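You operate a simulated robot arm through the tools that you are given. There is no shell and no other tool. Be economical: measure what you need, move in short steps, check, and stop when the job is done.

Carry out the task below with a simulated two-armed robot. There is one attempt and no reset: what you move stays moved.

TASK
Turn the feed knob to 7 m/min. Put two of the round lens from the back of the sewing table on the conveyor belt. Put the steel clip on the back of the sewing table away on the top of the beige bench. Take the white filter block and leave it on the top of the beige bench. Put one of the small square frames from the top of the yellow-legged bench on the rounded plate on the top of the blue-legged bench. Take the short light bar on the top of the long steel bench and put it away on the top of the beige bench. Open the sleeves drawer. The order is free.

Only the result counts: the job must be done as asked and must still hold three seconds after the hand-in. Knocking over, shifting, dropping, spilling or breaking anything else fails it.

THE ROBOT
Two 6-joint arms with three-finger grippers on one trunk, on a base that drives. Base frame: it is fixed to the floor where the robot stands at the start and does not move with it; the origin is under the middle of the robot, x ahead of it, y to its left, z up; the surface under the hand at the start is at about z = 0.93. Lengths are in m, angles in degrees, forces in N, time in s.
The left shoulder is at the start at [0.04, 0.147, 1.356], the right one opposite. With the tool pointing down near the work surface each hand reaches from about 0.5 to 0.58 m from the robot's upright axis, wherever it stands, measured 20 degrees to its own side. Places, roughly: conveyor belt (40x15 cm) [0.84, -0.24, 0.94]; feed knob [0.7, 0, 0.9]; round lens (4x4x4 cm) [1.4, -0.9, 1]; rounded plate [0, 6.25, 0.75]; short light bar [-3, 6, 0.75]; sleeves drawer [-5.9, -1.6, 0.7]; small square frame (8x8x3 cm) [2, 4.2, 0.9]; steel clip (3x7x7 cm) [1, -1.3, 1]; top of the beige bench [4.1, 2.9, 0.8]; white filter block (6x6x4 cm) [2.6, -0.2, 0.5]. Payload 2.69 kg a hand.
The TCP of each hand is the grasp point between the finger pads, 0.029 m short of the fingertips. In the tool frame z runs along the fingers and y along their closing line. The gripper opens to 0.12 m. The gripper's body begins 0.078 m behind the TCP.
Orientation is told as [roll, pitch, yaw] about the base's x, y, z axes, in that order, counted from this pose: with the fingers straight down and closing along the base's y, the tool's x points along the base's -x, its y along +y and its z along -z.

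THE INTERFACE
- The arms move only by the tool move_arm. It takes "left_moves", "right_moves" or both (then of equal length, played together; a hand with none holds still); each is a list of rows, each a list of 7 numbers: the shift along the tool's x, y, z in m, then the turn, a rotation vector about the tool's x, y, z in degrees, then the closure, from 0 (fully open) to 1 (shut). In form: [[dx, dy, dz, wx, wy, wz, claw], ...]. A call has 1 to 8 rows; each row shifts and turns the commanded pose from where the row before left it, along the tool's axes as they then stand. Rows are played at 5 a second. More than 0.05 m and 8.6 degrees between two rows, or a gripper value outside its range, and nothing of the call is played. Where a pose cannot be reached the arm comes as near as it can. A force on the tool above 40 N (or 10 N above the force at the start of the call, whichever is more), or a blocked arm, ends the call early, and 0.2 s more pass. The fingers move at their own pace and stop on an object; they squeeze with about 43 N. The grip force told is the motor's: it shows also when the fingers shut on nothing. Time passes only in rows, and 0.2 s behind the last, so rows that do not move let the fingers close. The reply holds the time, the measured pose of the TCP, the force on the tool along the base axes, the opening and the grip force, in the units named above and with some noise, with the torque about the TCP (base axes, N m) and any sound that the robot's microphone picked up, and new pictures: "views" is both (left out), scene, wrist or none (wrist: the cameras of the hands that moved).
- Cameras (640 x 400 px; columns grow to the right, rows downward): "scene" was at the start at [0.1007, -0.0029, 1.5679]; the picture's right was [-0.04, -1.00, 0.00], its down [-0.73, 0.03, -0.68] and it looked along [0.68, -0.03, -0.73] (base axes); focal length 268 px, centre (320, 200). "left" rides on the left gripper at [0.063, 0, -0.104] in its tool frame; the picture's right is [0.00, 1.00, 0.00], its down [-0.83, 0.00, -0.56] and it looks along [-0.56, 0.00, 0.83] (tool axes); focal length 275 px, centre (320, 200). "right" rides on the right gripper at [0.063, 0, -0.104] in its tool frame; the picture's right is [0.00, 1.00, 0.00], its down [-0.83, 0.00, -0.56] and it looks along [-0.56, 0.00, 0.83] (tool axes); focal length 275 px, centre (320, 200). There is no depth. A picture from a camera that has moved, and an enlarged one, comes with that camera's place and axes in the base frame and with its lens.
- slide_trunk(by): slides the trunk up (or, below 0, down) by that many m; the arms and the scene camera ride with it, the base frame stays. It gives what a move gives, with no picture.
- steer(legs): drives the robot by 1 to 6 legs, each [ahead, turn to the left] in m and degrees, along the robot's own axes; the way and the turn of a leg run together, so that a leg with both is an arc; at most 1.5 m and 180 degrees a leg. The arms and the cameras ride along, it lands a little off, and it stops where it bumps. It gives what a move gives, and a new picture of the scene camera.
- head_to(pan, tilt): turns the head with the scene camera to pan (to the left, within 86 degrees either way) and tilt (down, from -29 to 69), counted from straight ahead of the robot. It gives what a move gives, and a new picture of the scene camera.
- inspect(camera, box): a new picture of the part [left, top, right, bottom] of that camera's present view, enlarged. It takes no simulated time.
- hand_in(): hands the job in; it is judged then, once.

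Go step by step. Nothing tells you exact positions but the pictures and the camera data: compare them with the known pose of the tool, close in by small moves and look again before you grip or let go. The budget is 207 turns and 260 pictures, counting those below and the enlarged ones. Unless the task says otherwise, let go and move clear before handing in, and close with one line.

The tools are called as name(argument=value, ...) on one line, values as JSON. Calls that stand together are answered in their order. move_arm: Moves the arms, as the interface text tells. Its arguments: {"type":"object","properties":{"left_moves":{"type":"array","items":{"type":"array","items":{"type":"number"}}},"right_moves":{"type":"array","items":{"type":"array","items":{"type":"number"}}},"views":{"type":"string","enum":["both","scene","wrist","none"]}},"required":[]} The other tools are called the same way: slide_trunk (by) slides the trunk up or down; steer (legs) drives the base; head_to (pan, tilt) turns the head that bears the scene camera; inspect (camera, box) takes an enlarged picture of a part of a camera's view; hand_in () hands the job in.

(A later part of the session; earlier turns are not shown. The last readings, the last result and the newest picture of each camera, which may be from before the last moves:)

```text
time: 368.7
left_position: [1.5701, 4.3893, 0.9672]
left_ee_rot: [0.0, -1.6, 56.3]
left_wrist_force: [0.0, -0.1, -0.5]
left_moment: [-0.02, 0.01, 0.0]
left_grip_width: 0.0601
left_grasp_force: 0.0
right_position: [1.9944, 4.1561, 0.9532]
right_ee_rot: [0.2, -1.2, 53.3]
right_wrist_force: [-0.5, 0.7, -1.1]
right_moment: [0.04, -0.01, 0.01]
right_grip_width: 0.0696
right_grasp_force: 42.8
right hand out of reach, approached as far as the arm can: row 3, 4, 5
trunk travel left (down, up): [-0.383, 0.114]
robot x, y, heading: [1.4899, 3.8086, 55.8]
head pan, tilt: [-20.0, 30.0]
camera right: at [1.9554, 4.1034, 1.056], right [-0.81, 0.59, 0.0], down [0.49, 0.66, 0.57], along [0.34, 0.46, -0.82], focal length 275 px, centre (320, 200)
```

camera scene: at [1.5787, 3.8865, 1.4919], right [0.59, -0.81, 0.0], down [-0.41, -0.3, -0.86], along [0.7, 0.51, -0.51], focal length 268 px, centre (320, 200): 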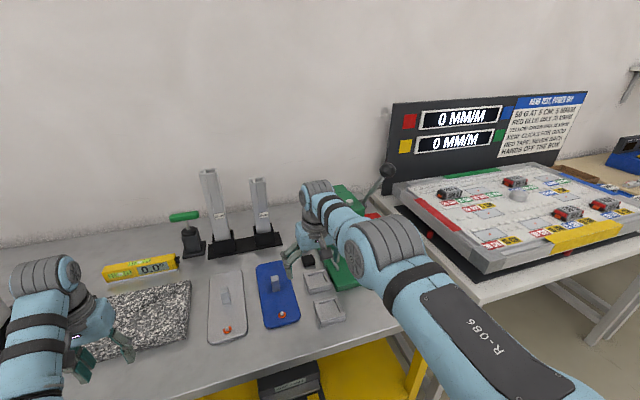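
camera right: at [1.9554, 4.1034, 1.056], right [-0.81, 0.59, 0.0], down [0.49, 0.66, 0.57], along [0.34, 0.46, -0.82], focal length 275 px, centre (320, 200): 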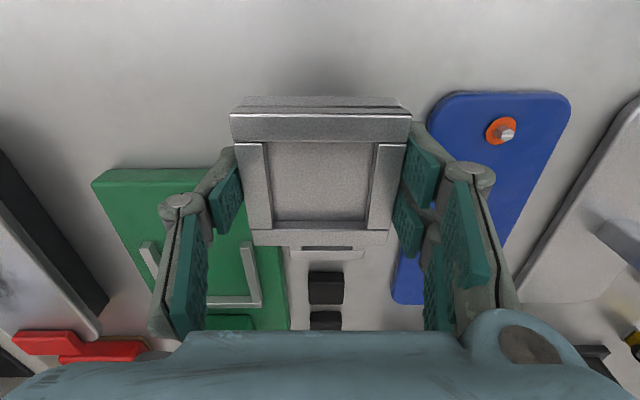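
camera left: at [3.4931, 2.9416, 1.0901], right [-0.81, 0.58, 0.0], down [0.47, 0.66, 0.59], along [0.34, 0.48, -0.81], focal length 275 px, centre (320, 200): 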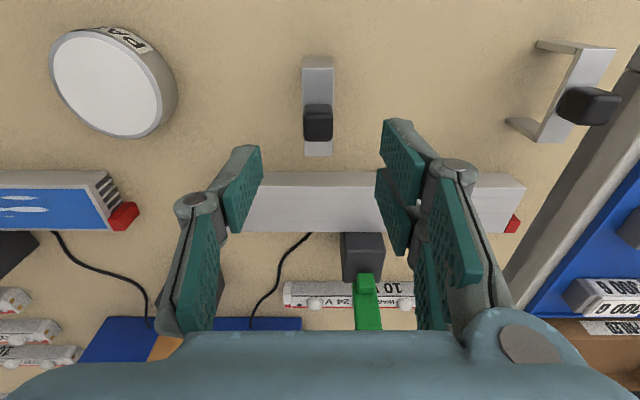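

The frame is held. I raise the trunk, back off and drive along to the blue-legged bench.

slide_trunk(by=0.11)

steer(legs=[[-0.38, 0], [0, 90], [1.2, 0], [1.1, 0]])

head_to(pan=-50, tilt=25)

```text
time: 370.1
left_position: [1.5695, 4.3885, 1.0763]
left_ee_rot: [0.1, -1.4, 56.4]
left_wrist_force: [-0.6, 0.1, 0.0]
left_moment: [-0.04, 0.02, -0.01]
left_grip_width: 0.0597
left_grasp_force: 0.0
right_position: [1.9952, 4.1563, 1.062]
right_ee_rot: [0.2, -1.2, 53.4]
right_wrist_force: [-0.1, -0.7, -1.8]
right_moment: [0.0, -0.01, -0.01]
right_grip_width: 0.0696
right_grasp_force: 43.5
trunk travel left (down, up): [-0.493, 0.004]
robot x, y, heading: [1.4901, 3.807, 56.2]
head pan, tilt: [-20.0, 30.0]
```

```text
time: 387.1
left_position: [-1.1356, 4.965, 1.077]
left_ee_rot: [0.1, -1.5, 143.4]
left_wrist_force: [0.5, -0.5, -0.1]
left_moment: [-0.03, 0.06, 0.01]
left_grip_width: 0.0598
left_grasp_force: 0.1
right_position: [-0.8818, 5.3782, 1.0625]
right_ee_rot: [0.3, -1.3, 140.5]
right_wrist_force: [0.5, 0.0, -1.5]
right_moment: [0.01, 0.01, 0.01]
right_grip_width: 0.0694
right_grasp_force: 42.8
trunk travel left (down, up): [-0.493, 0.004]
robot x, y, heading: [-0.5606, 4.8562, 143.1]
head pan, tilt: [-20.0, 30.0]
camera scene: at [-0.6237, 4.9436, 1.6029], right [0.84, 0.55, 0.0], down [0.27, -0.42, -0.87], along [-0.47, 0.73, -0.5], focal length 268 px, centre (320, 200)
```

scene: 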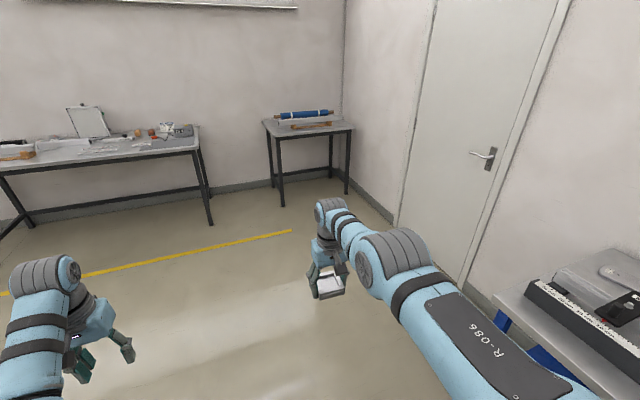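

```text
time: 388.1
left_position: [-1.1361, 4.966, 1.0762]
left_ee_rot: [0.1, -1.4, 143.4]
left_wrist_force: [0.4, -0.1, -0.2]
left_moment: [0.0, 0.04, -0.01]
left_grip_width: 0.0597
left_grasp_force: 0.1
right_position: [-0.8816, 5.3788, 1.064]
right_ee_rot: [0.4, -1.2, 140.5]
right_wrist_force: [1.0, 0.4, -0.8]
right_moment: [0.01, -0.04, 0.01]
right_grip_width: 0.0695
right_grasp_force: 42.9
trunk travel left (down, up): [-0.493, 0.004]
robot x, y, heading: [-0.5595, 4.8533, 143.0]
head pan, tilt: [-50.0, 25.0]
camera scene: at [-0.581, 4.961, 1.6107], right [1.0, 0.05, 0.0], down [0.02, -0.42, -0.91], along [-0.05, 0.9, -0.42], focal length 268 px, centre (320, 200)
```

scene: 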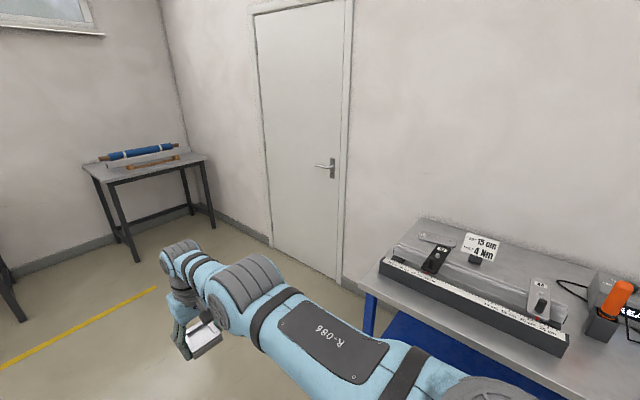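

inspect(camera="scene", box=[360, 200, 640, 370])

head_to(pan=-80, tilt=35)

```text
2.29 times, centred on (500, 285) of scene
camera zoom: at [-0.581, 4.961, 1.6107], right [1.0, 0.05, 0.0], down [0.02, -0.42, -0.91], along [-0.05, 0.9, -0.42], focal length 613 px, centre (-91, 6)
```

zoom: 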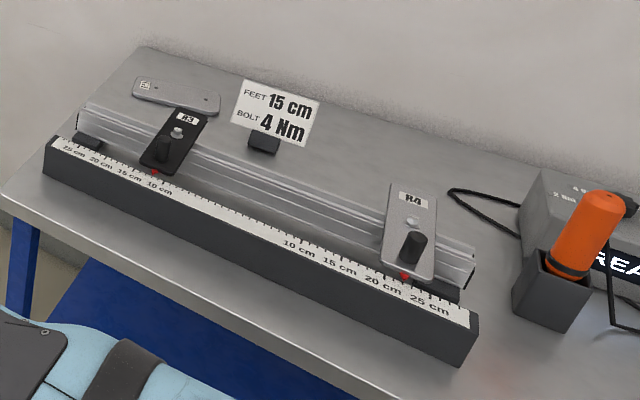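

```text
time: 389.0
left_position: [-1.1366, 4.9653, 1.0771]
left_ee_rot: [0.1, -1.4, 143.5]
left_wrist_force: [0.5, 0.0, -0.4]
left_moment: [0.01, 0.04, 0.01]
left_grip_width: 0.0601
left_grasp_force: 0.1
right_position: [-0.8821, 5.3781, 1.0621]
right_ee_rot: [0.3, -1.3, 140.6]
right_wrist_force: [-0.5, 0.2, -2.3]
right_moment: [-0.01, 0.01, 0.0]
right_grip_width: 0.0693
right_grasp_force: 43.1
trunk travel left (down, up): [-0.493, 0.004]
robot x, y, heading: [-0.5574, 4.8561, 142.9]
head pan, tilt: [-80.0, 35.0]
camera scene: at [-0.5358, 4.9473, 1.595], right [0.89, -0.45, 0.0], down [-0.26, -0.51, -0.82], along [0.37, 0.73, -0.57], focal length 268 px, centre (320, 200)
```

scene: 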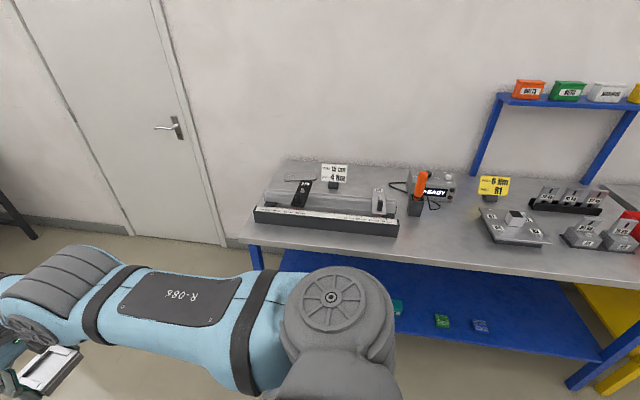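

The rounded plate lies at the far back left of the blue bench, near (-0.01,6.22), only reachable from the bench's left end with the left hand. So I first set the frame down on a free front spot of this bench, to take it over with the left hand.

steer(legs=[[0, -102.6], [0.46, 0]])

slide_trunk(by=-0.05)

head_to(pan=0, tilt=45)

inspect(camera="right", box=[0, 0, 640, 400])

```text
time: 396.2
left_position: [0.0576, 5.674, 1.0784]
left_ee_rot: [0.2, -1.5, 38.7]
left_wrist_force: [0.8, 0.1, 0.2]
left_moment: [0.01, 0.01, 0.01]
left_grip_width: 0.06
left_grasp_force: 0.1
right_position: [0.3906, 5.3217, 1.0638]
right_ee_rot: [0.3, -1.4, 35.7]
right_wrist_force: [1.1, 0.1, -1.0]
right_moment: [0.01, 0.01, 0.01]
right_grip_width: 0.0694
right_grasp_force: 42.9
trunk travel left (down, up): [-0.493, 0.004]
robot x, y, heading: [-0.1943, 5.1447, 38.3]
head pan, tilt: [-80.0, 35.0]
camera scene: at [-0.1141, 5.0984, 1.5951], right [-0.67, -0.75, 0.0], down [-0.43, 0.38, -0.82], along [0.61, -0.54, -0.57], focal length 268 px, centre (320, 200)
```

scene: 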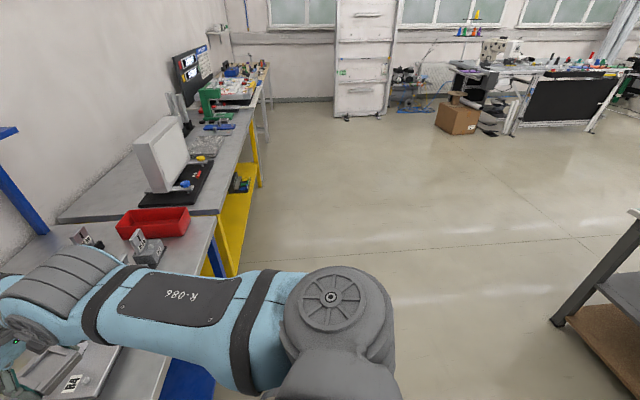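

```text
time: 397.1
left_position: [0.0599, 5.6753, 1.0261]
left_ee_rot: [0.1, -1.3, 38.6]
left_wrist_force: [0.4, 0.8, -0.3]
left_moment: [-0.01, -0.01, 0.0]
left_grip_width: 0.06
left_grasp_force: 0.1
right_position: [0.3952, 5.3246, 1.0128]
right_ee_rot: [0.3, -1.2, 35.6]
right_wrist_force: [-0.7, -0.1, -0.8]
right_moment: [0.01, 0.0, -0.02]
right_grip_width: 0.0695
right_grasp_force: 43.2
trunk travel left (down, up): [-0.443, 0.054]
robot x, y, heading: [-0.1949, 5.1427, 38.6]
head pan, tilt: [-80.0, 35.0]
```

```text
time: 398.6
left_position: [0.0596, 5.6752, 1.0271]
left_ee_rot: [0.1, -1.4, 38.7]
left_wrist_force: [0.6, -0.2, 1.0]
left_moment: [-0.03, 0.0, 0.03]
left_grip_width: 0.06
left_grasp_force: 0.1
right_position: [0.3934, 5.3238, 1.0128]
right_ee_rot: [0.3, -1.2, 35.7]
right_wrist_force: [0.0, -0.5, -1.9]
right_moment: [0.06, -0.01, -0.01]
right_grip_width: 0.0693
right_grasp_force: 42.9
trunk travel left (down, up): [-0.443, 0.054]
robot x, y, heading: [-0.1932, 5.1461, 38.4]
head pan, tilt: [0.0, 45.0]
camera scene: at [-0.1135, 5.2094, 1.531], right [0.62, -0.79, 0.0], down [-0.56, -0.44, -0.71], along [0.55, 0.44, -0.71], focal length 268 px, centre (320, 200)
```

scene: 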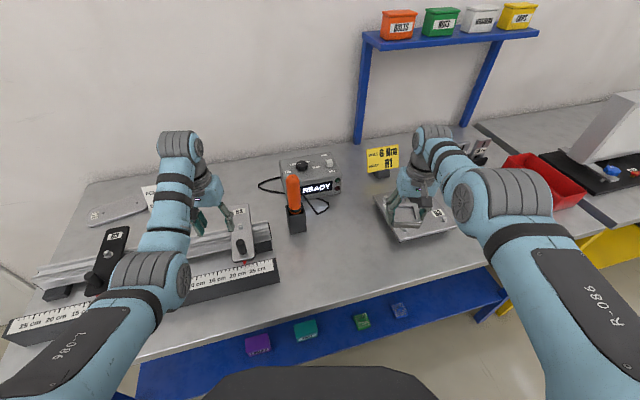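

```text
1.00 times, centred on (320, 200) of right (not enlarged: the box is as wide or as high as the picture)
camera zoom: at [0.3403, 5.2851, 1.1166], right [-0.59, 0.81, 0.0], down [0.66, 0.48, 0.57], along [0.46, 0.34, -0.82], focal length 275 px, centre (320, 200)
```

zoom: 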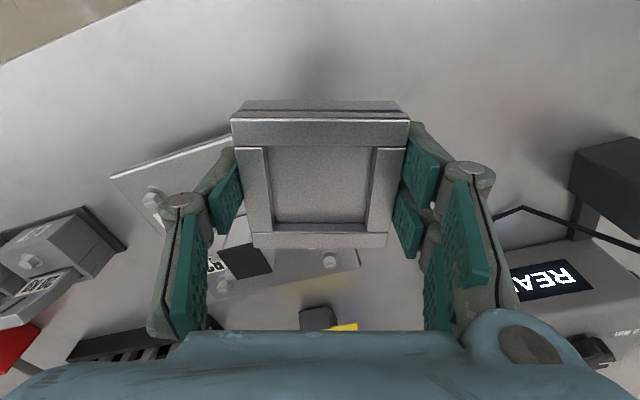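

The rounded plate is the flat one with holes at the back left, near (-0.06,6.11,0.87). I set the frame down between the ruler and the jig: back 5 cm, turn 10° left, and lower the right arm.

steer(legs=[[-0.05, 0], [0, 10]])

move_arm(right_moves=[[0, 0, 0.03, 0, 0, 0, 0.5], [0, 0, 0.03, 0, 0, 0, 0.5], [0, 0, 0.02, 0, 0, 0, 0.5]], views="wrist")

```text
time: 400.2
left_position: [-0.07, 5.6812, 1.026]
left_ee_rot: [0.3, -1.3, 48.6]
left_wrist_force: [0.8, 0.8, -0.2]
left_moment: [-0.02, 0.05, 0.03]
left_grip_width: 0.0601
left_grasp_force: 0.0
right_position: [0.3195, 5.3914, 1.0116]
right_ee_rot: [0.4, -1.0, 45.6]
right_wrist_force: [-0.1, 1.5, -2.2]
right_moment: [-0.02, 0.02, 0.01]
right_grip_width: 0.0692
right_grasp_force: 43.1
trunk travel left (down, up): [-0.443, 0.054]
robot x, y, heading: [-0.23, 5.1143, 48.2]
head pan, tilt: [0.0, 45.0]
camera scene: at [-0.1585, 5.1925, 1.5307], right [0.75, -0.67, 0.0], down [-0.47, -0.53, -0.7], along [0.47, 0.53, -0.71], focal length 268 px, centre (320, 200)
```

scene: 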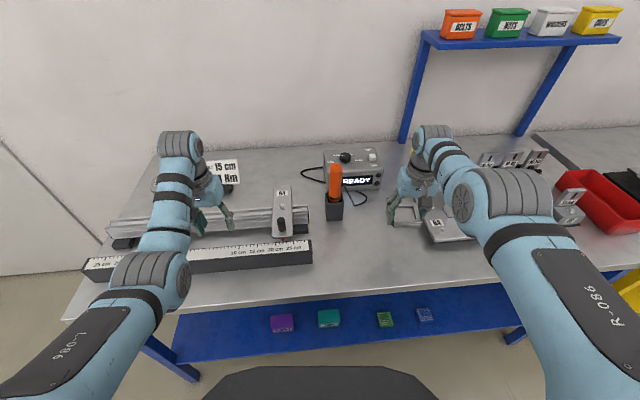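

```text
time: 401.0
left_position: [-0.0735, 5.6806, 1.0285]
left_ee_rot: [0.1, -1.5, 48.7]
left_wrist_force: [-0.3, 0.2, 0.3]
left_moment: [0.02, -0.01, 0.0]
left_grip_width: 0.0599
left_grasp_force: 0.0
right_position: [0.3041, 5.3785, 0.9387]
right_ee_rot: [0.3, -1.2, 45.7]
right_wrist_force: [-0.7, -0.1, -1.2]
right_moment: [0.0, 0.0, 0.04]
right_grip_width: 0.0694
right_grasp_force: 43.4
right hand out of reach, approached as far as the arm can: row 1, 2, 3
trunk travel left (down, up): [-0.443, 0.054]
robot x, y, heading: [-0.233, 5.1157, 47.9]
head pan, tilt: [0.0, 45.0]
camera right: at [0.2582, 5.3323, 1.0417], right [-0.72, 0.7, 0.0], down [0.57, 0.59, 0.57], along [0.4, 0.41, -0.82], focal length 275 px, centre (320, 200)
```

right: 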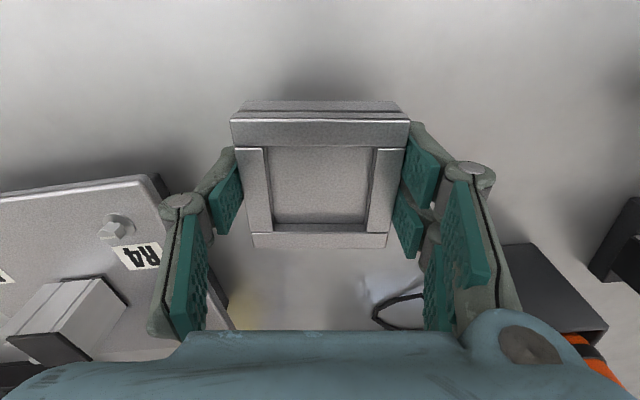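

move_arm(right_moves=[[0, 0.01, 0.02, 0, 0, 0, 0.5], [0, 0, 0.015, 0, 0, 0, 0.5], [0, 0, 0.004, 0, 0, 0, 0.5], [0, 0, 0, 0, 0, 0, 0.5]], views="none")

```text
time: 402.0
left_position: [-0.0747, 5.6798, 1.0275]
left_ee_rot: [0.2, -1.4, 48.6]
left_wrist_force: [0.4, 0.7, 0.3]
left_moment: [0.01, 0.02, -0.01]
left_grip_width: 0.06
left_grasp_force: 0.0
right_position: [0.289, 5.3791, 0.9037]
right_ee_rot: [0.3, -1.3, 45.7]
right_wrist_force: [0.2, 0.3, -1.5]
right_moment: [-0.02, -0.03, -0.04]
right_grip_width: 0.0695
right_grasp_force: 43.2
right hand out of reach, approached as far as the arm can: row 1, 2
trunk travel left (down, up): [-0.443, 0.054]
robot x, y, heading: [-0.2307, 5.1152, 48.2]
head pan, tilt: [0.0, 45.0]
```

move_arm(right_moves=[[0, 0, 0.005, 0, 0, 0, 0.5], [0, 0, 0.005, 0, 0, 0, 0.5], [0, 0, 0.005, 0, 0, 0, 0.5], [0, 0, 0, 0, 0, 0, 0.5]], views="none")

```text
time: 403.0
left_position: [-0.0729, 5.6808, 1.0284]
left_ee_rot: [0.1, -1.5, 48.6]
left_wrist_force: [-0.2, 0.5, 0.1]
left_moment: [0.01, -0.03, -0.03]
left_grip_width: 0.0599
left_grasp_force: 0.1
right_position: [0.2856, 5.3751, 0.8918]
right_ee_rot: [0.2, -1.2, 45.4]
right_wrist_force: [0.1, 0.7, -1.3]
right_moment: [-0.05, 0.0, 0.02]
right_grip_width: 0.0694
right_grasp_force: 42.7
right hand out of reach, approached as far as the arm can: row 1, 3
trunk travel left (down, up): [-0.443, 0.054]
robot x, y, heading: [-0.236, 5.1169, 48.3]
head pan, tilt: [0.0, 45.0]
```

move_arm(right_moves=[[0, 0, 0.005, 0, 0, 0, 0.5], [0, 0, 0.005, 0, 0, 0, 0.5], [0, 0, 0.005, 0, 0, 0, 0.5], [0, 0, 0, 0, 0, 0, 0.5]], views="none")

```text
time: 404.0
left_position: [-0.0729, 5.6805, 1.0271]
left_ee_rot: [0.0, -1.5, 48.5]
left_wrist_force: [0.6, -0.5, 0.2]
left_moment: [0.02, 0.0, 0.0]
left_grip_width: 0.0602
left_grasp_force: 0.1
right_position: [0.2826, 5.3715, 0.8773]
right_ee_rot: [0.3, -1.3, 45.6]
right_wrist_force: [-0.4, 0.1, -1.6]
right_moment: [0.01, 0.02, -0.01]
right_grip_width: 0.0694
right_grasp_force: 42.9
right hand out of reach, approached as far as the arm can: row 2
trunk travel left (down, up): [-0.443, 0.054]
robot x, y, heading: [-0.2316, 5.1121, 48.5]
head pan, tilt: [0.0, 45.0]
```

move_arm(right_moves=[[0, 0, 0.005, 0, 0, 0, 0.5], [0, 0, 0.005, 0, 0, 0, 0.5], [0, 0, 0.005, 0, 0, 0, 0.5], [0, 0, 0, 0, 0, 0, 0.5]], views="wrist")

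```text
time: 404.7
left_position: [-0.0759, 5.6799, 1.0279]
left_ee_rot: [0.1, -1.7, 48.6]
left_wrist_force: [0.3, 0.6, -0.4]
left_moment: [0.0, 0.01, -0.02]
left_grip_width: 0.0599
left_grasp_force: 0.1
right_position: [0.2804, 5.3706, 0.8767]
right_ee_rot: [0.3, -2.1, 45.6]
right_wrist_force: [-5.2, -3.2, 12.8]
right_moment: [-0.18, 0.49, 0.01]
right_grip_width: 0.0693
right_grasp_force: 43.5
right hand out of reach, approached as far as the arm can: row 1, 3
trunk travel left (down, up): [-0.443, 0.054]
robot x, y, heading: [-0.229, 5.117, 48.4]
head pan, tilt: [0.0, 45.0]
stopped in row 3 (right hand): the force on the tool passed its limit at 46 N (the readings are from after the stop); the commanded pose is now the measured one
camera right: at [0.2341, 5.3224, 0.9786], right [-0.72, 0.7, 0.0], down [0.57, 0.58, 0.59], along [0.41, 0.42, -0.81], focal length 275 px, centre (320, 200)
```

right: 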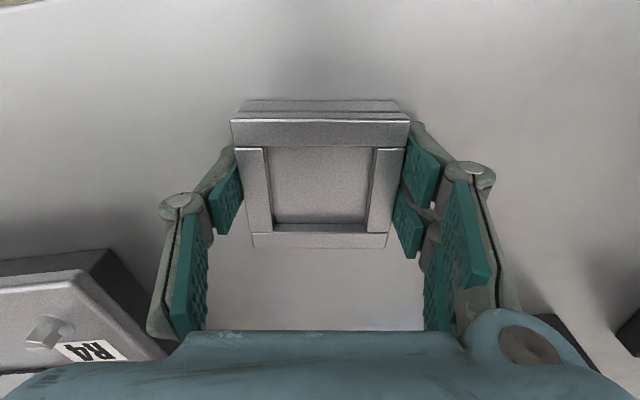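

Set down. I release, raise the right hand, and pivot right so the left hand comes over the frame.

move_arm(right_moves=[[0, 0, -0.002, 0, 0, 0, 0.4], [0, 0, 0, 0, 0, 0, 0.15], [0, 0, 0, 0, 0, 0, 0.15], [0, 0, -0.04, 0, 0, 0, 0.15], [0, 0, -0.05, 0, 0, 0, 0.15], [0, 0, -0.04, 0, 0, 0, 0.15]], views="wrist")

slide_trunk(by=0.05)

steer(legs=[[0, -37]])

move_arm(left_moves=[[0, 0, 0, 0, 0, 0, 0]], views="wrist")

```text
time: 406.1
left_position: [-0.0727, 5.68, 1.0275]
left_ee_rot: [0.1, -1.4, 48.6]
left_wrist_force: [1.1, -0.7, 0.4]
left_moment: [0.0, -0.02, 0.01]
left_grip_width: 0.06
left_grasp_force: 0.1
right_position: [0.2812, 5.3668, 1.0054]
right_ee_rot: [0.3, -1.9, 45.6]
right_wrist_force: [0.5, 0.3, 0.3]
right_moment: [-0.01, 0.06, 0.0]
right_grip_width: 0.1021
right_grasp_force: 0.1
trunk travel left (down, up): [-0.443, 0.054]
robot x, y, heading: [-0.2295, 5.1145, 48.1]
head pan, tilt: [0.0, 45.0]
camera right: at [0.2339, 5.3192, 1.1079], right [-0.72, 0.7, 0.0], down [0.57, 0.58, 0.58], along [0.4, 0.42, -0.81], focal length 275 px, centre (320, 200)
```

right: 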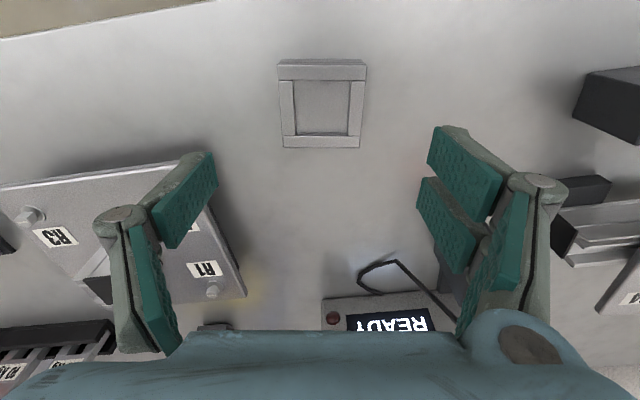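

```text
time: 407.0
left_position: [-0.0732, 5.6807, 1.0763]
left_ee_rot: [0.2, -1.6, 48.6]
left_wrist_force: [-0.1, 0.7, 0.3]
left_moment: [0.03, -0.04, 0.0]
left_grip_width: 0.0599
left_grasp_force: 0.1
right_position: [0.2819, 5.3677, 1.0551]
right_ee_rot: [0.4, -2.0, 45.6]
right_wrist_force: [0.2, 0.0, 0.1]
right_moment: [-0.02, 0.0, -0.01]
right_grip_width: 0.1019
right_grasp_force: 0.1
trunk travel left (down, up): [-0.493, 0.004]
robot x, y, heading: [-0.2304, 5.1144, 48.1]
head pan, tilt: [0.0, 45.0]
```

```text
time: 409.2
left_position: [0.2313, 5.4769, 1.0767]
left_ee_rot: [0.1, -1.5, 12.2]
left_wrist_force: [0.6, -0.1, 0.9]
left_moment: [-0.01, 0.0, 0.0]
left_grip_width: 0.0601
left_grasp_force: 0.1
right_position: [0.3298, 5.0129, 1.0535]
right_ee_rot: [0.2, -2.0, 9.2]
right_wrist_force: [0.3, -0.3, 0.2]
right_moment: [0.01, 0.01, 0.0]
right_grip_width: 0.1019
right_grasp_force: 0.0
trunk travel left (down, up): [-0.493, 0.004]
robot x, y, heading: [-0.2346, 5.1146, 11.7]
head pan, tilt: [0.0, 45.0]
camera scene: at [-0.1325, 5.1379, 1.5802], right [0.2, -0.98, 0.0], down [-0.69, -0.15, -0.71], along [0.69, 0.14, -0.71], focal length 268 px, centre (320, 200)
```

scene: 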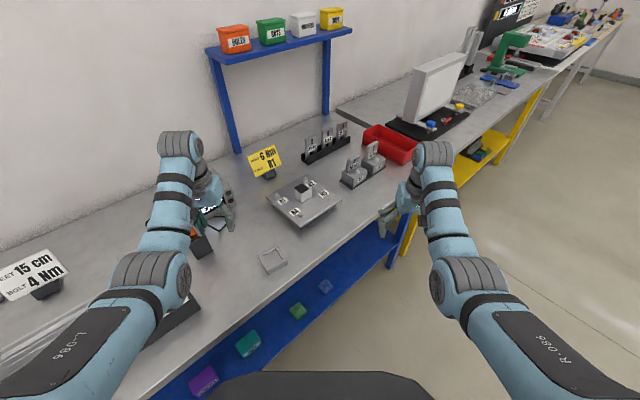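

```text
time: 409.6
left_position: [0.2298, 5.4757, 1.0772]
left_ee_rot: [0.1, -1.5, 12.2]
left_wrist_force: [0.2, 0.2, 0.6]
left_moment: [0.0, -0.01, 0.01]
left_grip_width: 0.1187
left_grasp_force: 0.1
right_position: [0.3309, 5.0126, 1.0552]
right_ee_rot: [0.3, -2.0, 9.1]
right_wrist_force: [0.5, 0.3, -0.1]
right_moment: [-0.01, 0.0, -0.01]
right_grip_width: 0.1021
right_grasp_force: 0.0
trunk travel left (down, up): [-0.493, 0.004]
robot x, y, heading: [-0.2292, 5.1154, 11.6]
head pan, tilt: [0.0, 45.0]
camera left: at [0.1665, 5.4606, 1.1804], right [-0.21, 0.98, 0.0], down [0.8, 0.17, 0.58], along [0.56, 0.12, -0.82], focal length 275 px, centre (320, 200)
```

left: 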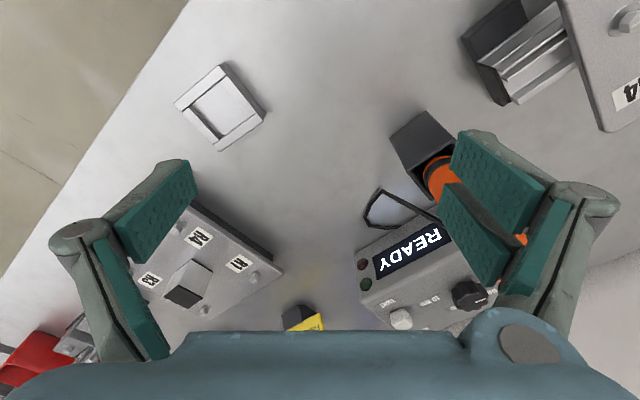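

The frame is at about (0.277,5.372). I shift the left hand over it, away from the torque driver, and turn the wrist 33° to match.

move_arm(left_moves=[[-0.008, -0.037, 0, 0, 0, 0, 0.1], [-0.008, -0.037, 0, 0, 0, 0, 0.1], [-0.008, -0.036, 0, 0, 0, 0, 0.1], [0, 0, 0, 0, 0, -8.4, 0.1], [0, 0, 0.02, 0, 0, -8.4, 0.1], [0, 0, 0.02, 0, 0, -8.4, 0.1], [0, 0, 0.02, 0, 0, -8.2, 0.1], [0, 0, 0, 0, 0, 0, 0.1]], views="wrist")

```text
time: 411.4
left_position: [0.2778, 5.3735, 1.017]
left_ee_rot: [-0.7, -1.3, 45.8]
left_wrist_force: [0.0, -1.6, 0.9]
left_moment: [0.01, 0.02, 0.0]
left_grip_width: 0.1081
left_grasp_force: 0.0
right_position: [0.3295, 5.0131, 1.0542]
right_ee_rot: [0.4, -2.0, 9.1]
right_wrist_force: [0.3, -0.7, -1.0]
right_moment: [0.04, -0.01, 0.01]
right_grip_width: 0.1024
right_grasp_force: 0.1
trunk travel left (down, up): [-0.493, 0.004]
robot x, y, heading: [-0.2334, 5.1168, 11.8]
head pan, tilt: [0.0, 45.0]
camera left: at [0.232, 5.3271, 1.1207], right [-0.71, 0.7, -0.01], down [0.57, 0.59, 0.57], along [0.41, 0.4, -0.82], focal length 275 px, centre (320, 200)
```

left: 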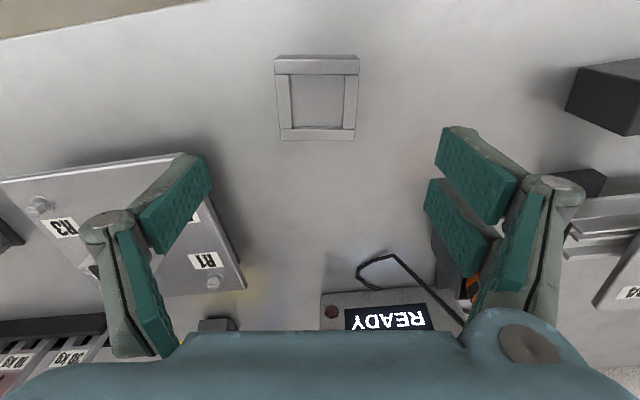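

Well centred. I descend and grip with the left hand.

move_arm(left_moves=[[0.002, -0.003, 0.04, 0, 0, 0, 0.12], [0, 0, 0.04, 0, 0, 0, 0.12], [0, 0, 0.035, 0, 0, 0, 0.12], [0, 0, 0.02, 0, 0, 0, 0.12], [0, 0, 0, 0, 0, 0, 0.12]], views="wrist")

```text
time: 412.6
left_position: [0.2435, 5.3718, 0.9066]
left_ee_rot: [-0.6, -1.3, 45.6]
left_wrist_force: [0.7, 0.8, 0.1]
left_moment: [0.01, -0.01, 0.01]
left_grip_width: 0.1057
left_grasp_force: 0.0
left hand out of reach, approached as far as the arm can: row 1, 2, 3, 4
right_position: [0.3302, 5.0137, 1.0538]
right_ee_rot: [0.3, -2.0, 9.2]
right_wrist_force: [0.3, -0.5, 0.1]
right_moment: [0.0, -0.01, 0.02]
right_grip_width: 0.1019
right_grasp_force: 0.0
trunk travel left (down, up): [-0.493, 0.004]
robot x, y, heading: [-0.2354, 5.1162, 11.9]
head pan, tilt: [0.0, 45.0]
camera left: at [0.1972, 5.3237, 1.0096], right [-0.71, 0.7, -0.01], down [0.57, 0.59, 0.57], along [0.41, 0.4, -0.82], focal length 275 px, centre (320, 200)
```

left: 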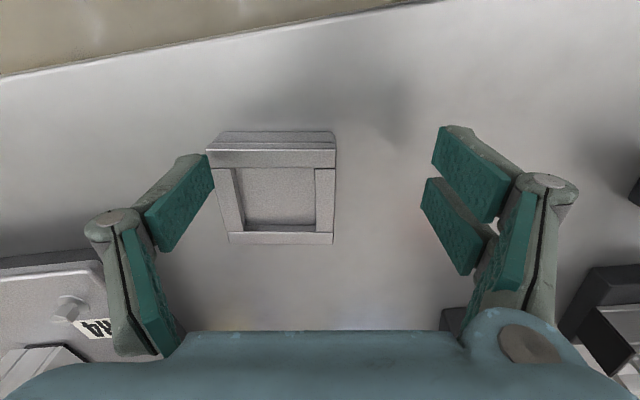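

move_arm(left_moves=[[0, 0, -0.04, 0, 0, 0, 0.1], [-0.02, -0.02, -0.04, 0, 0, 0, 0.1], [0, 0, 0, 0, 0, 0, 0.1]], views="none")

steer(legs=[[0.03, 0]])

slide_trunk(by=-0.06)

move_arm(left_moves=[[0, 0, 0, 0, 0, 0, 0.1]], views="wrist")

```text
time: 413.4
left_position: [0.2689, 5.3728, 0.9876]
left_ee_rot: [-0.7, -1.2, 45.7]
left_wrist_force: [0.8, 0.6, -0.6]
left_moment: [0.0, 0.04, -0.01]
left_grip_width: 0.1081
left_grasp_force: 0.2
right_position: [0.331, 5.0135, 1.0535]
right_ee_rot: [0.3, -2.0, 9.2]
right_wrist_force: [0.4, -0.5, 0.0]
right_moment: [-0.03, 0.04, 0.0]
right_grip_width: 0.1021
right_grasp_force: 0.0
trunk travel left (down, up): [-0.493, 0.004]
robot x, y, heading: [-0.2364, 5.1191, 11.8]
head pan, tilt: [0.0, 45.0]
```

```text
time: 414.2
left_position: [0.2918, 5.3776, 0.99]
left_ee_rot: [-0.9, -1.7, 45.6]
left_wrist_force: [-0.9, 0.0, -0.5]
left_moment: [-0.01, -0.06, 0.0]
left_grip_width: 0.1079
left_grasp_force: 0.0
right_position: [0.3545, 5.0184, 1.0575]
right_ee_rot: [0.3, -2.2, 9.2]
right_wrist_force: [-1.0, 0.3, -0.2]
right_moment: [0.0, -0.07, 0.01]
right_grip_width: 0.1019
right_grasp_force: 0.0
trunk travel left (down, up): [-0.493, 0.004]
robot x, y, heading: [-0.2027, 5.1203, 11.8]
head pan, tilt: [0.0, 45.0]
camera scene: at [-0.1116, 5.1412, 1.5808], right [0.2, -0.98, 0.0], down [-0.69, -0.14, -0.71], along [0.7, 0.15, -0.7], focal length 268 px, centre (320, 200)
```

scene: 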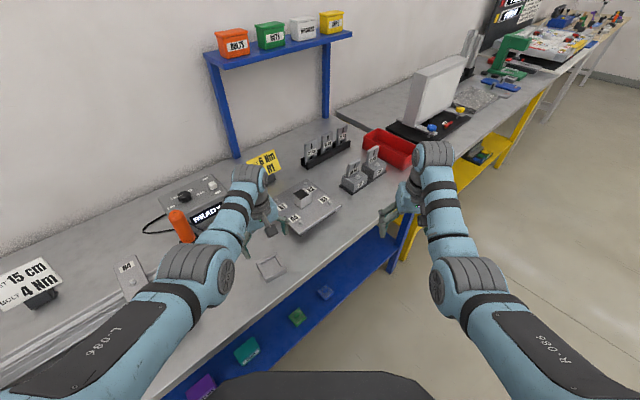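

```text
time: 415.2
left_position: [0.2978, 5.3784, 0.9277]
left_ee_rot: [-0.7, -1.2, 45.6]
left_wrist_force: [-0.4, 0.5, -0.1]
left_moment: [-0.01, 0.0, -0.03]
left_grip_width: 0.1076
left_grasp_force: 0.0
right_position: [0.361, 5.0198, 0.9948]
right_ee_rot: [0.3, -1.8, 9.2]
right_wrist_force: [0.6, 0.4, 0.2]
right_moment: [0.02, 0.04, 0.04]
right_grip_width: 0.1018
right_grasp_force: 0.1
trunk travel left (down, up): [-0.433, 0.064]
robot x, y, heading: [-0.2052, 5.1191, 12.1]
head pan, tilt: [0.0, 45.0]
```

```text
time: 415.6
left_position: [0.2973, 5.3782, 0.9278]
left_ee_rot: [-0.7, -1.3, 45.6]
left_wrist_force: [0.1, -0.1, -1.3]
left_moment: [-0.04, -0.01, -0.01]
left_grip_width: 0.1082
left_grasp_force: 0.1
right_position: [0.3575, 5.0186, 0.9949]
right_ee_rot: [0.4, -2.0, 9.3]
right_wrist_force: [-0.6, -0.9, 0.3]
right_moment: [-0.03, 0.03, 0.02]
right_grip_width: 0.1021
right_grasp_force: 0.0
trunk travel left (down, up): [-0.433, 0.064]
robot x, y, heading: [-0.2035, 5.1252, 11.8]
head pan, tilt: [0.0, 45.0]
camera left: at [0.2504, 5.3319, 1.0323], right [-0.71, 0.7, -0.01], down [0.57, 0.59, 0.57], along [0.41, 0.4, -0.82], focal length 275 px, centre (320, 200)
```

left: 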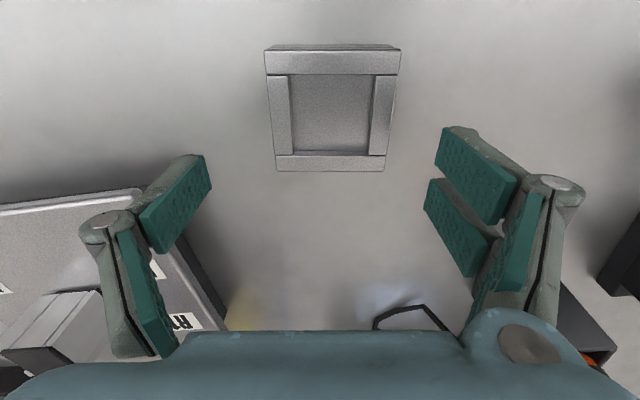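

move_arm(left_moves=[[0.016, 0.006, 0.01, 0, 0, 0, 0.12], [0, 0, 0.02, 0, 0, 0, 0.12], [0, 0, 0.016, 0, 0, 0, 0.12], [0, 0, 0, 0, 0, 0, 0.12]], views="wrist")

```text
time: 416.6
left_position: [0.2827, 5.3712, 0.8822]
left_ee_rot: [-0.8, -1.3, 45.6]
left_wrist_force: [-0.2, -0.5, -0.4]
left_moment: [-0.02, 0.04, -0.03]
left_grip_width: 0.1057
left_grasp_force: 0.0
right_position: [0.3599, 5.0189, 0.995]
right_ee_rot: [0.3, -2.0, 9.2]
right_wrist_force: [-1.1, 0.2, 0.6]
right_moment: [0.03, 0.02, 0.02]
right_grip_width: 0.1021
right_grasp_force: 0.1
trunk travel left (down, up): [-0.433, 0.064]
robot x, y, heading: [-0.2056, 5.1207, 11.6]
head pan, tilt: [0.0, 45.0]
camera left: at [0.2361, 5.3244, 0.9858], right [-0.71, 0.7, -0.01], down [0.57, 0.59, 0.57], along [0.41, 0.4, -0.82], focal length 275 px, centre (320, 200)
```

left: 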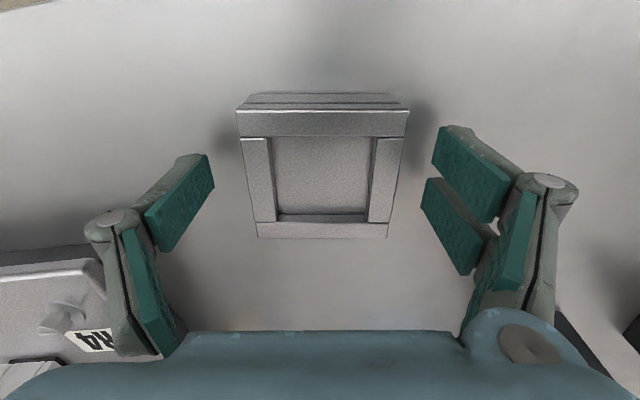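

move_arm(left_moves=[[0, 0, 0, 0, 0, 0, 0.3], [0, 0, 0, 0, 0, 0, 0.5], [0, 0, 0, 0, 0, 0, 0.5], [0, 0, -0.03, 0, 0, 0, 0.5], [0, 0, -0.03, 0, 0, 0, 0.5], [0, 0, 0, 0, 0, 0, 0.5]], views="wrist")

```text
time: 418.0
left_position: [0.2832, 5.3695, 0.9413]
left_ee_rot: [-0.8, -1.4, 45.6]
left_wrist_force: [0.7, -0.4, -2.2]
left_moment: [0.02, -0.02, -0.02]
left_grip_width: 0.0695
left_grasp_force: 43.5
right_position: [0.359, 5.0187, 0.9941]
right_ee_rot: [0.3, -2.0, 9.3]
right_wrist_force: [-0.8, 0.1, -0.1]
right_moment: [-0.01, -0.01, 0.0]
right_grip_width: 0.102
right_grasp_force: 0.0
trunk travel left (down, up): [-0.433, 0.064]
robot x, y, heading: [-0.2003, 5.1237, 11.6]
head pan, tilt: [0.0, 45.0]
camera left: at [0.2366, 5.3225, 1.0457], right [-0.71, 0.7, -0.01], down [0.57, 0.59, 0.57], along [0.41, 0.4, -0.82], focal length 275 px, centre (320, 200)
```

left: 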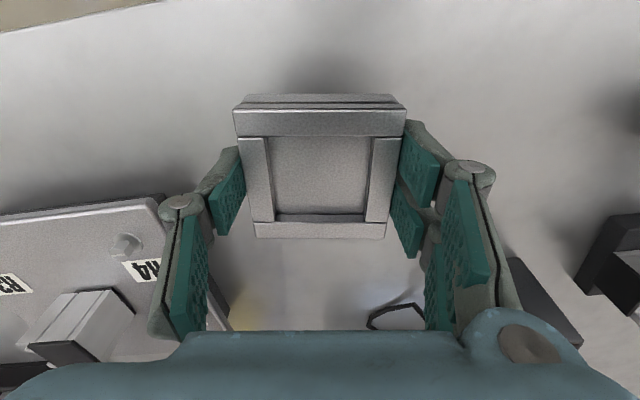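

The left hand holds the frame. I raise the trunk and drive round to the left end of the blue bench, turning away from the wall.

slide_trunk(by=0.06)

steer(legs=[[-0.4, 0], [0, 144.4], [0.394, 0], [0, -56.5], [1.075, 0], [0, 125]])

```text
time: 419.0
left_position: [0.2836, 5.369, 1.0015]
left_ee_rot: [-0.7, -1.4, 45.6]
left_wrist_force: [0.7, 0.6, -1.6]
left_moment: [0.01, 0.02, -0.01]
left_grip_width: 0.0696
left_grasp_force: 43.1
right_position: [0.36, 5.0188, 1.0551]
right_ee_rot: [0.3, -2.0, 9.2]
right_wrist_force: [0.5, 0.1, -0.1]
right_moment: [-0.02, 0.03, -0.02]
right_grip_width: 0.102
right_grasp_force: 0.1
trunk travel left (down, up): [-0.493, 0.004]
robot x, y, heading: [-0.2, 5.1181, 11.8]
head pan, tilt: [0.0, 45.0]
```

```text
time: 442.3
left_position: [-1.4534, 5.7881, 1.0017]
left_ee_rot: [-0.7, -1.3, -103.1]
left_wrist_force: [-0.3, -0.2, -1.7]
left_moment: [0.01, 0.04, 0.02]
left_grip_width: 0.0694
left_grasp_force: 42.8
right_position: [-1.6995, 6.0474, 1.0531]
right_ee_rot: [0.3, -2.0, -139.4]
right_wrist_force: [-0.5, 0.1, 0.0]
right_moment: [0.03, 0.03, -0.02]
right_grip_width: 0.1018
right_grasp_force: 0.1
trunk travel left (down, up): [-0.493, 0.004]
robot x, y, heading: [-1.1644, 6.2501, -136.9]
head pan, tilt: [0.0, 45.0]
camera scene: at [-1.2389, 6.1835, 1.5802], right [-0.68, 0.73, 0.0], down [0.52, 0.48, -0.71], along [-0.52, -0.48, -0.71], focal length 268 px, centre (320, 200)
```

scene: 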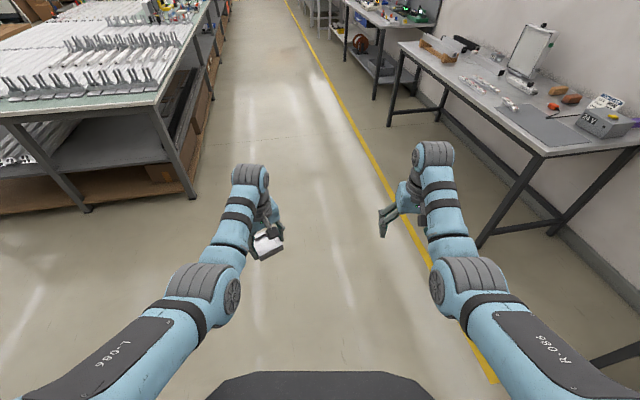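

steer(legs=[[0, 127], [0.3, 0]])

```text
time: 449.6
left_position: [-0.3326, 6.248, 1.0022]
left_ee_rot: [-0.8, -1.5, 23.6]
left_wrist_force: [-0.4, 0.0, -1.8]
left_moment: [0.01, 0.0, -0.03]
left_grip_width: 0.0696
left_grasp_force: 42.8
right_position: [-0.3936, 5.8946, 1.0549]
right_ee_rot: [0.4, -2.0, -12.9]
right_wrist_force: [-0.2, -0.3, 0.1]
right_moment: [-0.03, -0.08, 0.03]
right_grip_width: 0.1021
right_grasp_force: 0.0
trunk travel left (down, up): [-0.493, 0.004]
robot x, y, heading: [-0.8733, 6.1977, -10.4]
head pan, tilt: [0.0, 45.0]
camera scene: at [-0.7773, 6.1833, 1.5805], right [-0.18, -0.98, 0.0], down [-0.69, 0.13, -0.71], along [0.7, -0.13, -0.71], focal length 268 px, centre (320, 200)
```

scene: 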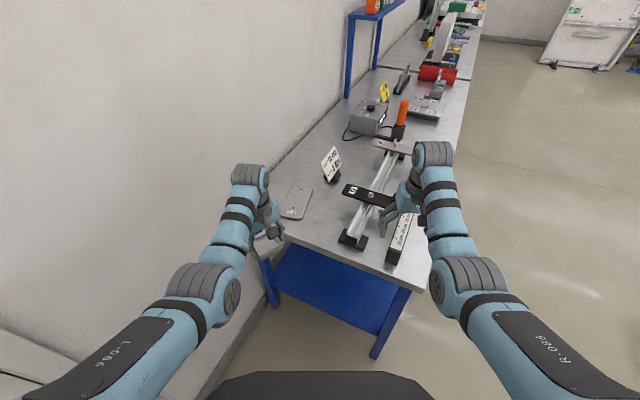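

The plate is at about (-0.062,6.137). I move up to the bench end with a heading that keeps the left elbow off the wall.

steer(legs=[[0, -7], [0.24, 0], [0, -9]])

move_arm(left_moves=[[0, 0, 0, 0, 0, 0, 0.5]], views="wrist")

```text
time: 452.6
left_position: [-0.1138, 6.0282, 1.0006]
left_ee_rot: [-0.8, -1.2, 7.7]
left_wrist_force: [0.0, 0.2, -1.8]
left_moment: [-0.01, -0.03, 0.03]
left_grip_width: 0.0699
left_grasp_force: 43.0
right_position: [-0.268, 5.7053, 1.0553]
right_ee_rot: [0.2, -2.2, -28.8]
right_wrist_force: [-0.5, 0.5, 0.1]
right_moment: [-0.04, -0.04, 0.02]
right_grip_width: 0.1022
right_grasp_force: 0.0
trunk travel left (down, up): [-0.493, 0.004]
robot x, y, heading: [-0.6472, 6.1269, -26.0]
head pan, tilt: [0.0, 45.0]
camera scene: at [-0.5563, 6.089, 1.5803], right [-0.44, -0.9, 0.0], down [-0.63, 0.31, -0.71], along [0.63, -0.31, -0.71], focal length 268 px, centre (320, 200)
```

scene: 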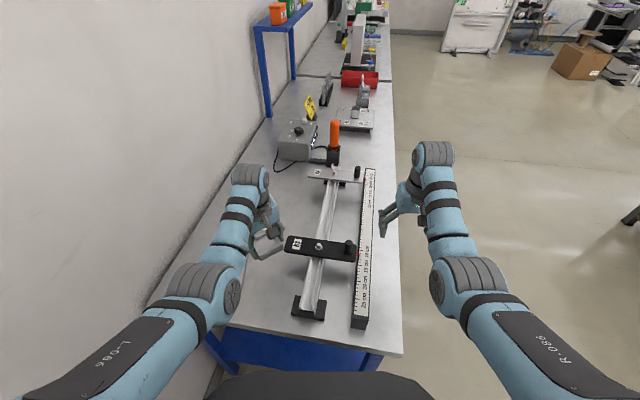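

```text
time: 452.9
left_position: [-0.1129, 6.0253, 1.002]
left_ee_rot: [-0.6, -1.2, 7.6]
left_wrist_force: [-0.4, -0.2, -2.1]
left_moment: [0.05, 0.04, -0.01]
left_grip_width: 0.0693
left_grasp_force: 42.6
right_position: [-0.268, 5.7017, 1.053]
right_ee_rot: [0.3, -1.9, -28.7]
right_wrist_force: [-0.4, 0.3, 0.6]
right_moment: [0.02, 0.05, 0.01]
right_grip_width: 0.102
right_grasp_force: 0.1
trunk travel left (down, up): [-0.493, 0.004]
robot x, y, heading: [-0.6498, 6.1282, -26.4]
head pan, tilt: [0.0, 45.0]
camera left: at [-0.1769, 6.0158, 1.1045], right [-0.13, 0.99, -0.01], down [0.81, 0.11, 0.57], along [0.57, 0.06, -0.82], focal length 275 px, centre (320, 200)
```

left: 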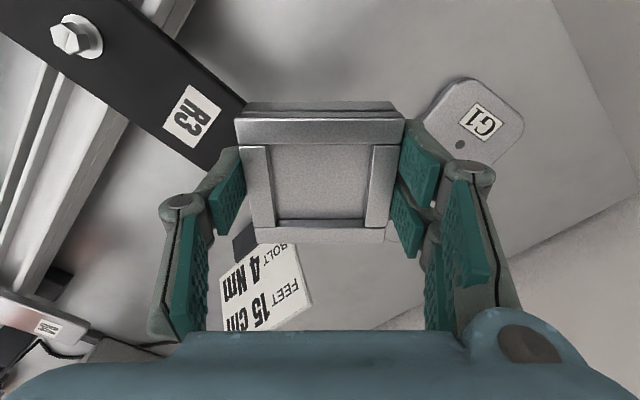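

move_arm(left_moves=[[-0.01, 0.028, 0, 0, 0, 0, 0.5], [-0.01, 0.028, 0, 0, 0, 0, 0.5], [-0.01, 0.028, 0, 0, 0, 0, 0.5], [-0.01, 0.028, 0, 0, 0, 0, 0.5], [0, 0, 0, 0, 0, 0, 0.5]], views="both")

```text
time: 454.1
left_position: [-0.0882, 6.1408, 1.0011]
left_ee_rot: [-0.7, -1.1, 7.5]
left_wrist_force: [0.1, 1.2, -1.3]
left_moment: [-0.01, 0.01, 0.01]
left_grip_width: 0.0697
left_grasp_force: 43.0
right_position: [-0.2674, 5.7022, 1.055]
right_ee_rot: [0.4, -2.0, -28.8]
right_wrist_force: [1.1, -0.4, -0.6]
right_moment: [-0.03, -0.01, -0.01]
right_grip_width: 0.102
right_grasp_force: 0.0
trunk travel left (down, up): [-0.493, 0.004]
robot x, y, heading: [-0.649, 6.1256, -26.3]
head pan, tilt: [0.0, 45.0]
camera scene: at [-0.5559, 6.0848, 1.5801], right [-0.44, -0.9, 0.0], down [-0.63, 0.31, -0.71], along [0.63, -0.31, -0.71], focal length 268 px, centre (320, 200)
camera left: at [-0.1529, 6.1332, 1.1047], right [-0.13, 0.99, -0.01], down [0.81, 0.11, 0.57], along [0.57, 0.06, -0.82], focal length 275 px, centre (320, 200)
```

scene: 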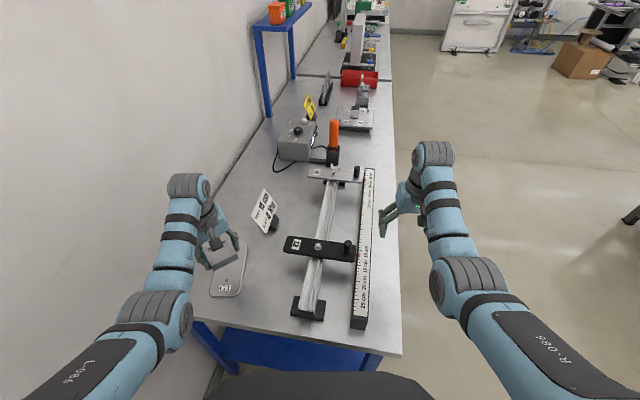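
left: 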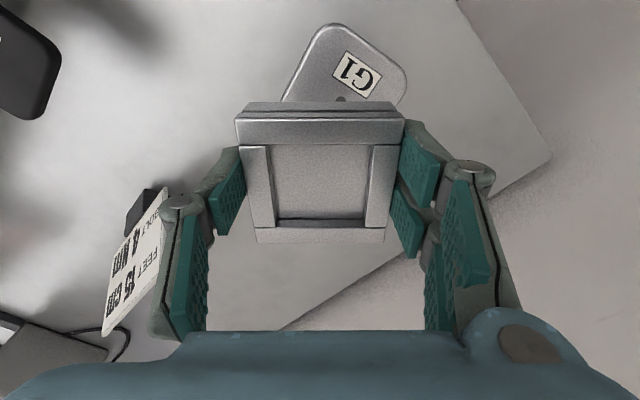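

The frame hangs over the plate's near half. I lower by the trunk, then the last bit by arm.

slide_trunk(by=-0.085)

move_arm(left_moves=[[-0.004, 0.002, 0.006, 0, 0, 0, 0.5], [-0.004, 0.001, 0.006, 0, 0, 0, 0.5], [0, 0, 0.004, 0, 0, 0, 0.5], [0, 0, 0, 0, 0, 0, 0.5]], views="wrist")

```text
time: 455.4
left_position: [-0.0886, 6.1415, 0.916]
left_ee_rot: [-0.7, -1.3, 7.6]
left_wrist_force: [0.2, -0.1, -2.3]
left_moment: [0.02, 0.04, 0.01]
left_grip_width: 0.0691
left_grasp_force: 42.9
right_position: [-0.2672, 5.7022, 0.969]
right_ee_rot: [0.3, -2.0, -28.8]
right_wrist_force: [-0.5, -0.4, 0.2]
right_moment: [-0.01, -0.05, -0.02]
right_grip_width: 0.1023
right_grasp_force: 0.1
trunk travel left (down, up): [-0.408, 0.089]
robot x, y, heading: [-0.6519, 6.1308, -26.1]
head pan, tilt: [0.0, 45.0]
```

```text
time: 456.4
left_position: [-0.0783, 6.1456, 0.9013]
left_ee_rot: [-0.7, -1.4, 7.7]
left_wrist_force: [0.5, 0.4, -1.6]
left_moment: [0.02, -0.01, 0.01]
left_grip_width: 0.0694
left_grasp_force: 42.9
right_position: [-0.2671, 5.7016, 0.9693]
right_ee_rot: [0.3, -2.0, -28.8]
right_wrist_force: [0.0, -0.7, -0.3]
right_moment: [0.0, 0.02, -0.02]
right_grip_width: 0.1019
right_grasp_force: 0.1
trunk travel left (down, up): [-0.408, 0.089]
robot x, y, heading: [-0.6495, 6.1299, -26.1]
head pan, tilt: [0.0, 45.0]
camera left: at [-0.1446, 6.1366, 1.0046], right [-0.13, 0.99, -0.01], down [0.81, 0.11, 0.57], along [0.57, 0.06, -0.82], focal length 275 px, centre (320, 200)
```

left: 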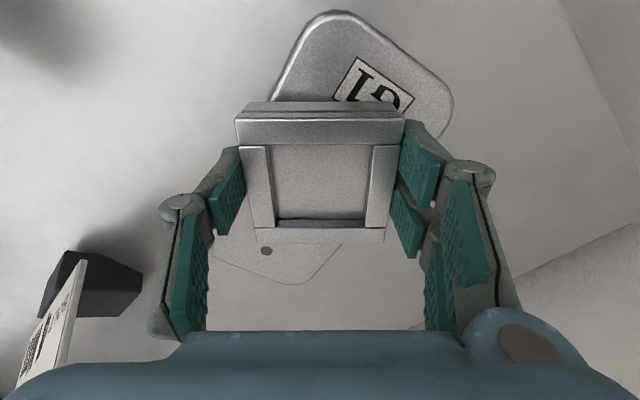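

move_arm(left_moves=[[-0.008, 0, 0, 0, 0, 0, 0.5], [-0.007, 0, 0.003, 0, 0, 0, 0.5], [0, 0, 0.004, 0, 0, 0, 0.5], [0, 0, 0.003, 0, 0, 0, 0.5], [0, 0, 0, 0, 0, 0, 0.5]], views="none")

```text
time: 457.6
left_position: [-0.0659, 6.1467, 0.8942]
left_ee_rot: [-0.8, -1.6, 7.7]
left_wrist_force: [7.7, 0.9, 21.5]
left_moment: [0.42, 0.37, -0.1]
left_grip_width: 0.0693
left_grasp_force: 42.9
right_position: [-0.2685, 5.7023, 0.9695]
right_ee_rot: [0.4, -2.0, -28.7]
right_wrist_force: [0.1, -0.1, 1.7]
right_moment: [-0.01, 0.0, 0.0]
right_grip_width: 0.102
right_grasp_force: 0.1
trunk travel left (down, up): [-0.408, 0.089]
robot x, y, heading: [-0.6464, 6.1294, -26.5]
head pan, tilt: [0.0, 45.0]
```

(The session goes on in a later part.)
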